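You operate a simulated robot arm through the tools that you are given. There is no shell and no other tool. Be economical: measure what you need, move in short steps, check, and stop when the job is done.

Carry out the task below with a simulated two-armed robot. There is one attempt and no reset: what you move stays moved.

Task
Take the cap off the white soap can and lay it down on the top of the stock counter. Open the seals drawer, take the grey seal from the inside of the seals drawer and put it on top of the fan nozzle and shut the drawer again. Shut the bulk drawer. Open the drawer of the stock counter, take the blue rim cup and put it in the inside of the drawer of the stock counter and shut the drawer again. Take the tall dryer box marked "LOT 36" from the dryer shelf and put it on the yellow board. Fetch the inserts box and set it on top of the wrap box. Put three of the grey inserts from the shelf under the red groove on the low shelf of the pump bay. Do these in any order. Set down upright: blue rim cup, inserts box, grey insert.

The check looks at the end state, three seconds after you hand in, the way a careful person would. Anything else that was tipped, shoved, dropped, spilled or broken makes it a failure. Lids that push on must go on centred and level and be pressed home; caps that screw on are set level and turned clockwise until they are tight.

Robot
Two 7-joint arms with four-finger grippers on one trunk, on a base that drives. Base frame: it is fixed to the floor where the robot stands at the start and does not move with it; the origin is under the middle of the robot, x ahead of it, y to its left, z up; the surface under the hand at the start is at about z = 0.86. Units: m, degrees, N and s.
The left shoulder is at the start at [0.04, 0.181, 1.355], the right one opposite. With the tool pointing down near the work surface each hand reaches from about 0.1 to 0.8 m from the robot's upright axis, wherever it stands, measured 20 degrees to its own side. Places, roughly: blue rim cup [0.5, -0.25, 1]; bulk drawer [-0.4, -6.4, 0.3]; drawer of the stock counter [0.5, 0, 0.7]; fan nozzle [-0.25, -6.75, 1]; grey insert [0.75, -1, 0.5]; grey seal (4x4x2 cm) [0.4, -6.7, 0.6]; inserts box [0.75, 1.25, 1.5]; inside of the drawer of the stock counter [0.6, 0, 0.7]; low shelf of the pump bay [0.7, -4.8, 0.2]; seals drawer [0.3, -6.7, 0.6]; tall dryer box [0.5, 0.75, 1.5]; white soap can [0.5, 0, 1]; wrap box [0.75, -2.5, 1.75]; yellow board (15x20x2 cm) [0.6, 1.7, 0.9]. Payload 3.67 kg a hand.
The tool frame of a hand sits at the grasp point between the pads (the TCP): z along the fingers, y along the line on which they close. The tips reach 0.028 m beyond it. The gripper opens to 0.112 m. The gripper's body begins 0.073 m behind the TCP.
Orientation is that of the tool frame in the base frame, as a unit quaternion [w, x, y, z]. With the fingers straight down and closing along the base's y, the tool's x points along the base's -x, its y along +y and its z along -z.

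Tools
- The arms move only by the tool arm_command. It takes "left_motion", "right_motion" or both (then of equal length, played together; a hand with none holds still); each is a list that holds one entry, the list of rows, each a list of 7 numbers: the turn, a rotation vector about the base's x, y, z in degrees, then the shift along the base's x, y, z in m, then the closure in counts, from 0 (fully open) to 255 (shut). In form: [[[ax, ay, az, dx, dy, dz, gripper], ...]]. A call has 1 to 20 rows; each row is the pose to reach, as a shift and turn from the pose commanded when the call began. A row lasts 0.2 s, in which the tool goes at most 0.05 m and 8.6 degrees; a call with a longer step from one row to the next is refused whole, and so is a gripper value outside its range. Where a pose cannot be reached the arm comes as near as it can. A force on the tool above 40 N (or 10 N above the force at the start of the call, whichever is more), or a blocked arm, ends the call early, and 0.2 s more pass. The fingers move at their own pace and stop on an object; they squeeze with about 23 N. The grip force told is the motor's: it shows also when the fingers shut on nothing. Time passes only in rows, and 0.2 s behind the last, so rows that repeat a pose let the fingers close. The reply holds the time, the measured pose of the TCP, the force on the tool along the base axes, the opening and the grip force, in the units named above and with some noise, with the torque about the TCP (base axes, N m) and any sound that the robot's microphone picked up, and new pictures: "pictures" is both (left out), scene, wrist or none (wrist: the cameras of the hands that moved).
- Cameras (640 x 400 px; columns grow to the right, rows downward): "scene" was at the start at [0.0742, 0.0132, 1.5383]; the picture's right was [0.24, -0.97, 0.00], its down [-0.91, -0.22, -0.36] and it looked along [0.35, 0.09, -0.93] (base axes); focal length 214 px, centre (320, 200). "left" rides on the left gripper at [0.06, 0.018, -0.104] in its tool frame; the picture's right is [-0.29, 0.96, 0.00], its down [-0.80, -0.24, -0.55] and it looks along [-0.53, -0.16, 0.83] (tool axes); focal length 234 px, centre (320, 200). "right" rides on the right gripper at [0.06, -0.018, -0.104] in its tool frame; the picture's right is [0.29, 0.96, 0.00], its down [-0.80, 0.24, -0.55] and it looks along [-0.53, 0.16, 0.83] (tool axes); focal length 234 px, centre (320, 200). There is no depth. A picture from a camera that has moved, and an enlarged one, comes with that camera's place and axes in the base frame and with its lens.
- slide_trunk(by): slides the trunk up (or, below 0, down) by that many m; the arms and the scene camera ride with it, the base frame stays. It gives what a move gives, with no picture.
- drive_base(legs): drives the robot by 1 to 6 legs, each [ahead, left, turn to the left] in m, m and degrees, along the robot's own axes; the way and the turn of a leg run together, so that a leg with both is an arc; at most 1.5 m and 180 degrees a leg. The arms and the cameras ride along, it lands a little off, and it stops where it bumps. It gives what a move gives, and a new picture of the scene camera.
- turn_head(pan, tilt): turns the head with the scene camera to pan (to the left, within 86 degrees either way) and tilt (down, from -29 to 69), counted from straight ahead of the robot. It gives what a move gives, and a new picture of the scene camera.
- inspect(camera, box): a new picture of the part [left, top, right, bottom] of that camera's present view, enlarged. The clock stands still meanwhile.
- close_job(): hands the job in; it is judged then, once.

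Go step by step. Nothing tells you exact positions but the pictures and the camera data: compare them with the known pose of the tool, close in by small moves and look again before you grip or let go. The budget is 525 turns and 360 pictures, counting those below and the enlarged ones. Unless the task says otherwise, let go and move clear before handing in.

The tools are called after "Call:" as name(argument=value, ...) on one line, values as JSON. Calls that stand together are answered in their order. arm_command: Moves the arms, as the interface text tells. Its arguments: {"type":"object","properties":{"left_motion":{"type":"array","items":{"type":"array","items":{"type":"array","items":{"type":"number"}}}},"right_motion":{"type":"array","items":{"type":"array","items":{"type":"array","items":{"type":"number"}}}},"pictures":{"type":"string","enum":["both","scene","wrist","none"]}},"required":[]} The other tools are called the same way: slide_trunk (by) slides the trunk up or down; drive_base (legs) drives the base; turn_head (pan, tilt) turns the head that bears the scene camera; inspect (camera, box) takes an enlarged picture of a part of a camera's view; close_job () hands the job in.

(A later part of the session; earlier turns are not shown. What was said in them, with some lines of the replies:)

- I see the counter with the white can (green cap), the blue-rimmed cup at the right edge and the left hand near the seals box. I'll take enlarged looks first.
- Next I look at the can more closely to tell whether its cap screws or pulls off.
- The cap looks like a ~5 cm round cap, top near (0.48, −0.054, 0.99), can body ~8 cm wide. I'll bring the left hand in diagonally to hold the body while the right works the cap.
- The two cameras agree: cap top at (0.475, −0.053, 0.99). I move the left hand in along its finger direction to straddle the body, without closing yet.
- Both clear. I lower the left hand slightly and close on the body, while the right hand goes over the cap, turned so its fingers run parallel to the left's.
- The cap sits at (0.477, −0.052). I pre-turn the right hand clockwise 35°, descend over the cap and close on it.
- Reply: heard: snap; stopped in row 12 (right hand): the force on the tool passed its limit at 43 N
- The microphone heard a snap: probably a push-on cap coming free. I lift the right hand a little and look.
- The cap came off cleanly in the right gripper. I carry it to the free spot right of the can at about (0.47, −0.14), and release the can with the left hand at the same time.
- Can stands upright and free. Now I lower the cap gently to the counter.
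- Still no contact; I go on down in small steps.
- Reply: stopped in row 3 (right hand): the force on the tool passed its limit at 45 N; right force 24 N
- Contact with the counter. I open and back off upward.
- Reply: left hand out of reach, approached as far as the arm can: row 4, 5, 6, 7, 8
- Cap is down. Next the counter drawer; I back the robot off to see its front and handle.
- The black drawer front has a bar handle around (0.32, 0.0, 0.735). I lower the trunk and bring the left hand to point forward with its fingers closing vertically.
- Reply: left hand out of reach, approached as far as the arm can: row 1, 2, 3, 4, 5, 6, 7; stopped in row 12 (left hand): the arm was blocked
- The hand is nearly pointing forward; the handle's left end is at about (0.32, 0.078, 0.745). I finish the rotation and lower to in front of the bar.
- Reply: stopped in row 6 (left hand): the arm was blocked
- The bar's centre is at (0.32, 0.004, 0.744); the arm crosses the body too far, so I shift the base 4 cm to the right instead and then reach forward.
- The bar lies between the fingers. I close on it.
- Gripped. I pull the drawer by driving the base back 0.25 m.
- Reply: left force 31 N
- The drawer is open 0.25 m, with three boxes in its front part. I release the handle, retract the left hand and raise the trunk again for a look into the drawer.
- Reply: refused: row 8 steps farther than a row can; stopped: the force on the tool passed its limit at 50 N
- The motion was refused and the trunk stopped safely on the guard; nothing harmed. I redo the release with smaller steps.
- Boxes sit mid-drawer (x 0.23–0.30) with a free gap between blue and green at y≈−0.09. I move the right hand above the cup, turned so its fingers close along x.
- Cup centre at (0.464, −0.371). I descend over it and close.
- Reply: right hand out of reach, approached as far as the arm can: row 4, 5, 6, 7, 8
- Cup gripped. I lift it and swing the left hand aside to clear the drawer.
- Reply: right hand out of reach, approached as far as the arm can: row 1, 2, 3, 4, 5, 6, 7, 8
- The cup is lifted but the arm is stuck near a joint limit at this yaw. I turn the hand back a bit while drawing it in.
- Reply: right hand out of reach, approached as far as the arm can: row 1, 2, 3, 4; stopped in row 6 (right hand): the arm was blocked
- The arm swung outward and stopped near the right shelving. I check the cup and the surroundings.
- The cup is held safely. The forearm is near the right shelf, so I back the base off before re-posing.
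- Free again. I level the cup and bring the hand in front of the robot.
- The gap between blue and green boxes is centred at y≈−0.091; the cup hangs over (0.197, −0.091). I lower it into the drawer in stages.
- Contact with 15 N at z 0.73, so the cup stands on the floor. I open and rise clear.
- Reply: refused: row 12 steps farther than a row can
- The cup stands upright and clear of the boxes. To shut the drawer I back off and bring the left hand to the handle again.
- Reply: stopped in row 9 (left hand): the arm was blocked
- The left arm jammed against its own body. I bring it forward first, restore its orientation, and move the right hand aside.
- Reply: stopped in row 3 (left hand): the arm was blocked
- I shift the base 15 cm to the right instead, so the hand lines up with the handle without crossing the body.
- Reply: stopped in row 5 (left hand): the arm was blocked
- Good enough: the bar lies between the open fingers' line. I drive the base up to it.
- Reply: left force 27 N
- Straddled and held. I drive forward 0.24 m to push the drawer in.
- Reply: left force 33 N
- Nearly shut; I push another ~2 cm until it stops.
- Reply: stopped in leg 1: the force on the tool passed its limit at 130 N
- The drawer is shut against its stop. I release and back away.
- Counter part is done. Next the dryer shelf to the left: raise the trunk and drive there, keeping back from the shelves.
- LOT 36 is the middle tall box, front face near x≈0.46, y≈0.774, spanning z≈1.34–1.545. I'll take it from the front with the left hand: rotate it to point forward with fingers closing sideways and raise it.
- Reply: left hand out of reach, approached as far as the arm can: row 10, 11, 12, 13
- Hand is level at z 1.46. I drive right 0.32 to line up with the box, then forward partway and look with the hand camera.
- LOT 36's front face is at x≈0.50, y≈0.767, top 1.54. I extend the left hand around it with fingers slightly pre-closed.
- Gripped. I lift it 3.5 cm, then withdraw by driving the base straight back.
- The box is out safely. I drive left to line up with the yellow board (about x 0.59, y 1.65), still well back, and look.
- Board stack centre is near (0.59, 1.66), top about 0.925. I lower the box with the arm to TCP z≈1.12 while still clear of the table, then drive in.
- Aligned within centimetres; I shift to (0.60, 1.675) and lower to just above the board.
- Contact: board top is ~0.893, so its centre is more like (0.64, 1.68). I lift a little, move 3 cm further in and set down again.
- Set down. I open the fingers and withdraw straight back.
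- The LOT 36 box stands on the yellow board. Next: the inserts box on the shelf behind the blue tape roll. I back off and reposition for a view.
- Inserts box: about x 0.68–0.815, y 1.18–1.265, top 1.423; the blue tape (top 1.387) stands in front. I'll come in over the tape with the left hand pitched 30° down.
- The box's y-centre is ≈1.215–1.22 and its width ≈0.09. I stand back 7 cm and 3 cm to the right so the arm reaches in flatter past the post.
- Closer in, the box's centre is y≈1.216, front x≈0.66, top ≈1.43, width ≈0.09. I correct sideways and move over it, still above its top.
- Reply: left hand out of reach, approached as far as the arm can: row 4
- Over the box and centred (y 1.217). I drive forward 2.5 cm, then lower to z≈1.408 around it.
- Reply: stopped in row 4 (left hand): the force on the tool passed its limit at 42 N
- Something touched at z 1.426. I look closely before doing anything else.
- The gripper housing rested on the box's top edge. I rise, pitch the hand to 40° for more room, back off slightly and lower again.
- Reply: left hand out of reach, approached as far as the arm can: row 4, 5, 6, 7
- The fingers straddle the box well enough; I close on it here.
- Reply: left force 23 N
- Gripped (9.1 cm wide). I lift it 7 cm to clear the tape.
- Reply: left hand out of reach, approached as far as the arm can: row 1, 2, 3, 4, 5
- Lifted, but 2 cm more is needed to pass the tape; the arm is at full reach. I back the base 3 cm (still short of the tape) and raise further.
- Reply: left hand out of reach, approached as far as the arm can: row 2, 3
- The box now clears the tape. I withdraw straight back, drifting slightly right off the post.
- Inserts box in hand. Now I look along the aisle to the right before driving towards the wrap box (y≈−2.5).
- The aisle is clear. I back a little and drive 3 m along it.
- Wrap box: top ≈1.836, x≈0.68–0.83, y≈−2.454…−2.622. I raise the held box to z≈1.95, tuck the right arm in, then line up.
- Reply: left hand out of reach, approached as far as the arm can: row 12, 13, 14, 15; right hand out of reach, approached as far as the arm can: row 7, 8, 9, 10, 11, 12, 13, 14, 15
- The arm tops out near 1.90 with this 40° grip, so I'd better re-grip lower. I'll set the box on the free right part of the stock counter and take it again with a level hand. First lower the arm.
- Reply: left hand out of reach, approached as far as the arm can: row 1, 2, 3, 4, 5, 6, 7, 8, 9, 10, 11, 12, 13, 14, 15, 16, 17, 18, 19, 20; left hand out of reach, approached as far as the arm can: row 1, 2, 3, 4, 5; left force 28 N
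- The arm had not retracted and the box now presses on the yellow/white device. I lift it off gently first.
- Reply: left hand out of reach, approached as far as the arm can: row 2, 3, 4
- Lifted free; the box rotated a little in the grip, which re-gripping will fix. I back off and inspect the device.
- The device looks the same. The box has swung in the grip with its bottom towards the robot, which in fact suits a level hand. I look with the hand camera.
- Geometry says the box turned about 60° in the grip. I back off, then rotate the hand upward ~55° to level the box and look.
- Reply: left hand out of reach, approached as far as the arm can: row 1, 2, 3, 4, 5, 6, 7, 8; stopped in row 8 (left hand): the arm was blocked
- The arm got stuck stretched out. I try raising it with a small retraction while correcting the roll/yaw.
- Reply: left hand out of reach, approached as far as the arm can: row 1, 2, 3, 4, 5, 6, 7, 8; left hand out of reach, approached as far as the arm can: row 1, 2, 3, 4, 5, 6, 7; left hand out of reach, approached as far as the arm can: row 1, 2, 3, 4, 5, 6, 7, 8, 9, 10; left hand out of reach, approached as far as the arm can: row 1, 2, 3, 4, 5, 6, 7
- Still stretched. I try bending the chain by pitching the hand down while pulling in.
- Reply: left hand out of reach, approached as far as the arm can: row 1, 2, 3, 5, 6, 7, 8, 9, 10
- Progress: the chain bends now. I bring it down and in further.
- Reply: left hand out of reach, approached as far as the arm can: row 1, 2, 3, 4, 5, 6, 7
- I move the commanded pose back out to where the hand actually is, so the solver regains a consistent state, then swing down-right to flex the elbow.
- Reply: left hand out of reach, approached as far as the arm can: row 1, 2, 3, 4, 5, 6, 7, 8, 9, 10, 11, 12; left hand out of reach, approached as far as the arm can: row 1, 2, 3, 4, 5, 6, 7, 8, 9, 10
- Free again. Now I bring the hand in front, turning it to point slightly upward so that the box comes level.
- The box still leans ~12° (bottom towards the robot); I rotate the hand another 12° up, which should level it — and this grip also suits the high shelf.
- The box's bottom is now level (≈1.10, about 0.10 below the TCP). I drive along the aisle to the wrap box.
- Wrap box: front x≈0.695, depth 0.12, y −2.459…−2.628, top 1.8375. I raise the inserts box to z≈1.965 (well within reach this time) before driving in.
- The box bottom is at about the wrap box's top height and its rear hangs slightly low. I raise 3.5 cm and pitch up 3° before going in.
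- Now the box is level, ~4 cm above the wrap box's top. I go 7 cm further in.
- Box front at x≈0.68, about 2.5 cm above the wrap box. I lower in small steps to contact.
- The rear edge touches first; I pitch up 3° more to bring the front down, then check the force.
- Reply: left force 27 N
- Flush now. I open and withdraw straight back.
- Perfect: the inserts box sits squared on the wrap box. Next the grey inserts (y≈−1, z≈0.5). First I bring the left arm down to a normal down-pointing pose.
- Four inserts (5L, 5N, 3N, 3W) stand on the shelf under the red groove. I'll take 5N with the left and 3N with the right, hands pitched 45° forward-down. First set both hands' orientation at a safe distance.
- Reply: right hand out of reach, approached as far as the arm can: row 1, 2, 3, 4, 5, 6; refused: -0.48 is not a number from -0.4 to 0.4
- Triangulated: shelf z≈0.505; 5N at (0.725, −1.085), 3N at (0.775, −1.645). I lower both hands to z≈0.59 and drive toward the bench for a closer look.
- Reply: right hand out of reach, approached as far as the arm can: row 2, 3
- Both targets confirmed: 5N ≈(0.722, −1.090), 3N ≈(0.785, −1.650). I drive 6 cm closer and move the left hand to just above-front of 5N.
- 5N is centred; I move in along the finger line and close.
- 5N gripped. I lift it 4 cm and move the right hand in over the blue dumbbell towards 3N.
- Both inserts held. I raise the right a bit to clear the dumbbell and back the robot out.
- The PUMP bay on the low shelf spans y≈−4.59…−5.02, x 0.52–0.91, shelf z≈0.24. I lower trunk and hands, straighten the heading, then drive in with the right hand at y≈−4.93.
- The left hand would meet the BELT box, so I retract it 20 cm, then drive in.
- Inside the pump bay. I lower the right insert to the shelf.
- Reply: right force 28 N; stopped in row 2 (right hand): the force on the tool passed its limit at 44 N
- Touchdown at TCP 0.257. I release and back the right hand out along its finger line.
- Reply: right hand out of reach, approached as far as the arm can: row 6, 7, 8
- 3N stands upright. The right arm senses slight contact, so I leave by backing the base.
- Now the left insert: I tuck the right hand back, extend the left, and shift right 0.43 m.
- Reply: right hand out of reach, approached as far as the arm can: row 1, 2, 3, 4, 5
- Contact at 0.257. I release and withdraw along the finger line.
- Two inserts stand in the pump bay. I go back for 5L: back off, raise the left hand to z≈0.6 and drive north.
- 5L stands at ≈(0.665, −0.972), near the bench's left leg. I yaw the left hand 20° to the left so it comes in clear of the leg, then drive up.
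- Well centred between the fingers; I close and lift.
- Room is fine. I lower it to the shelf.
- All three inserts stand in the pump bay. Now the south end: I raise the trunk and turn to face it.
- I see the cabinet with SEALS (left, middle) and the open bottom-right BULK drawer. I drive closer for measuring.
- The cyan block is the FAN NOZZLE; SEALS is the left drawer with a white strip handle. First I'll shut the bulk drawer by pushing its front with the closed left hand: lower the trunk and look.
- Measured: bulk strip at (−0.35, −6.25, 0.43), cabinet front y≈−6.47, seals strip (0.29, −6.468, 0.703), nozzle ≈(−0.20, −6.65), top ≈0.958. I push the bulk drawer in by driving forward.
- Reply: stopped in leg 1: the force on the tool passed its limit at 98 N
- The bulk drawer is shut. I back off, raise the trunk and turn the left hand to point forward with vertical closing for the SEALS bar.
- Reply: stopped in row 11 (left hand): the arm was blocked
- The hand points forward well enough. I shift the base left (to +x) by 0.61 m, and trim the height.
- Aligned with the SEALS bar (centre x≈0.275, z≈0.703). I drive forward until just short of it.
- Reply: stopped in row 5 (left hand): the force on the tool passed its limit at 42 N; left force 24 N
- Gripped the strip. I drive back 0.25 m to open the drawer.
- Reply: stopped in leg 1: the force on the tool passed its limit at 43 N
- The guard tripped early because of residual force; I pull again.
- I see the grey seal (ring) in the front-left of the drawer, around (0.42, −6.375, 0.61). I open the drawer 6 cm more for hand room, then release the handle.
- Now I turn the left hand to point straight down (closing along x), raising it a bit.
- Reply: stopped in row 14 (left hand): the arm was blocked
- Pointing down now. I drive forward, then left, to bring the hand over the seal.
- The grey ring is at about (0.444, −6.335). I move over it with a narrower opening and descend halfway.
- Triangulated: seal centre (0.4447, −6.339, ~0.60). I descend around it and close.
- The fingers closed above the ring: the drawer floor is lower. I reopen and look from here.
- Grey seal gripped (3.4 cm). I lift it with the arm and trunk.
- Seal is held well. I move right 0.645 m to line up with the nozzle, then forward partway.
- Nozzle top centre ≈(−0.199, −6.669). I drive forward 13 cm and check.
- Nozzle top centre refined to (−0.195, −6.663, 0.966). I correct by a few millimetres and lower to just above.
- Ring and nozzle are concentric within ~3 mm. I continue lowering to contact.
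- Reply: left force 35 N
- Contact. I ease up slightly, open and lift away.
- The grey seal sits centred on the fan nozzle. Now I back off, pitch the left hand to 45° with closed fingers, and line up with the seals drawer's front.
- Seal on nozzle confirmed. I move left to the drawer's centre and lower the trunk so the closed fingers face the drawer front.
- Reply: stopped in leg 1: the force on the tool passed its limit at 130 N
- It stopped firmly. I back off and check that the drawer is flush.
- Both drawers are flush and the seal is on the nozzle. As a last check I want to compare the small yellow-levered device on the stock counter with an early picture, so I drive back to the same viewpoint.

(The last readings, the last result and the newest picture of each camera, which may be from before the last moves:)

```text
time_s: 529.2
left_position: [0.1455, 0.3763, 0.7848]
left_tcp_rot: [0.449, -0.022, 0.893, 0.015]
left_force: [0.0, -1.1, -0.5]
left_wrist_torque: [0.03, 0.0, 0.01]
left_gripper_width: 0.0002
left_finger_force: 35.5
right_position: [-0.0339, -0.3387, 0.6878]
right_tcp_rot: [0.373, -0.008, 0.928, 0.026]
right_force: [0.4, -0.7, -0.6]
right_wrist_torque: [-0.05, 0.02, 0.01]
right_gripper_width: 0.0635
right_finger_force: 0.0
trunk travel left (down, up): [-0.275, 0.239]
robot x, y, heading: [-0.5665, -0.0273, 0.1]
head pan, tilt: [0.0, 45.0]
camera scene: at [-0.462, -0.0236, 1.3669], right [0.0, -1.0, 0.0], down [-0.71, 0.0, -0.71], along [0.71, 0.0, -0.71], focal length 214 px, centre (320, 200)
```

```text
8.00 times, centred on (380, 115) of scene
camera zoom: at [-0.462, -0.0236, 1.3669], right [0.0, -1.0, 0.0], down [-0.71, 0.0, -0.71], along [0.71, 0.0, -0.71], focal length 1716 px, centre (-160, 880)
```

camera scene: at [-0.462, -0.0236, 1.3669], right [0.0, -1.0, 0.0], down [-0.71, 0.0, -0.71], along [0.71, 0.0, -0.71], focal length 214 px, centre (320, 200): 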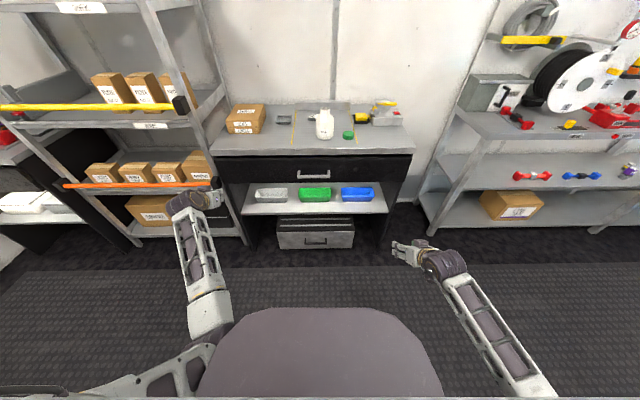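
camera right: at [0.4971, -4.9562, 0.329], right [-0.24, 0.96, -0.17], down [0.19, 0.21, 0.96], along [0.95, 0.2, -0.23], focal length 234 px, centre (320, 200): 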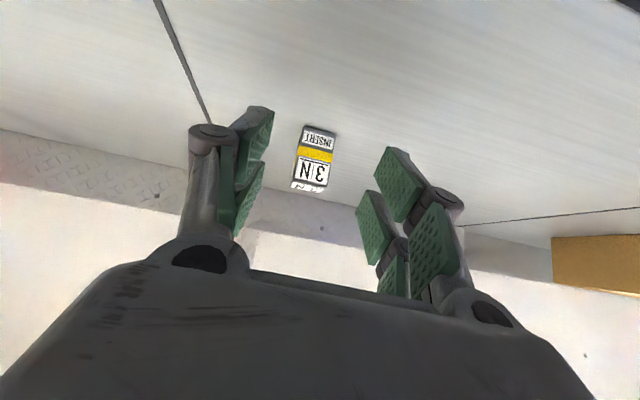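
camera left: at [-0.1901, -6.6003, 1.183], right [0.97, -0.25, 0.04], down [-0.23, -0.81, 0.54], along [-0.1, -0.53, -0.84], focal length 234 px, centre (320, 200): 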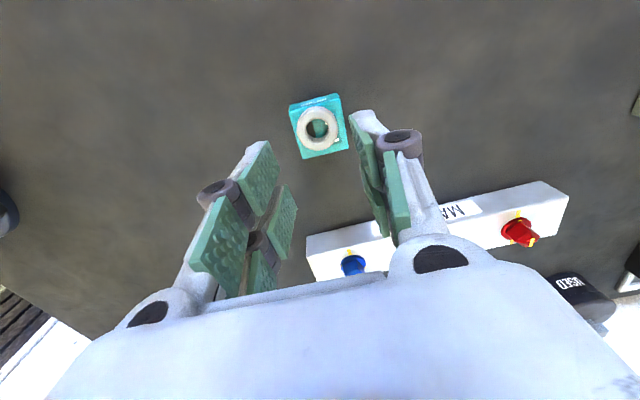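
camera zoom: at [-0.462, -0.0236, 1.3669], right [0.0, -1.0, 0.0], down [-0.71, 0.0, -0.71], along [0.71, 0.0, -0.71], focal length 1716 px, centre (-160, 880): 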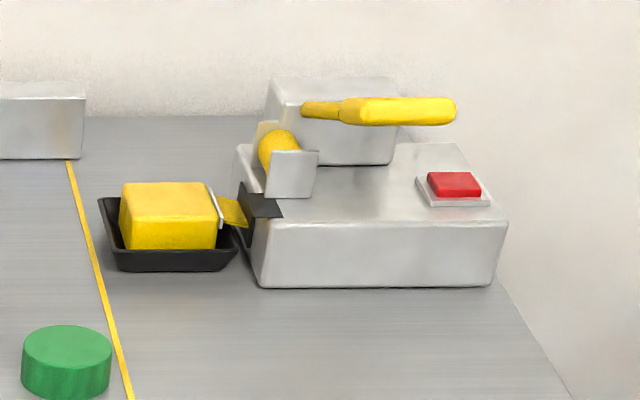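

The device, can, cap and boxes on the counter look just as in the early picture, all drawers are shut and both hands are free, so I hand in.

Call:
close_job()

```text
The job is handed in.
```

I did every item on the list and handed the job in; nothing looked out of place when I last checked each one, but the result of the check has not come back.

- **Soap can:** the green cap is off and lies on top of the stock counter.
- **Seals drawer:** the grey seal sits centred on the fan nozzle, and the drawer is shut.
- **Bulk drawer:** it is shut.
- **Blue rim cup:** it stood upright in the stock counter drawer before I shut it.
- **LOT 36 box:** it stands on the yellow board.
- **Inserts box:** it stands upright on the wrap box.
- **Grey inserts:** 5N, 3N and 5L stand upright in the pump bay; 3W is still on the shelf under the red groove.

**Unplanned contact:** while I carried the inserts box, it pressed onto the small device with the yellow lever on the stock counter. I lifted it off. At the end I compared the device with an early picture and saw no change.
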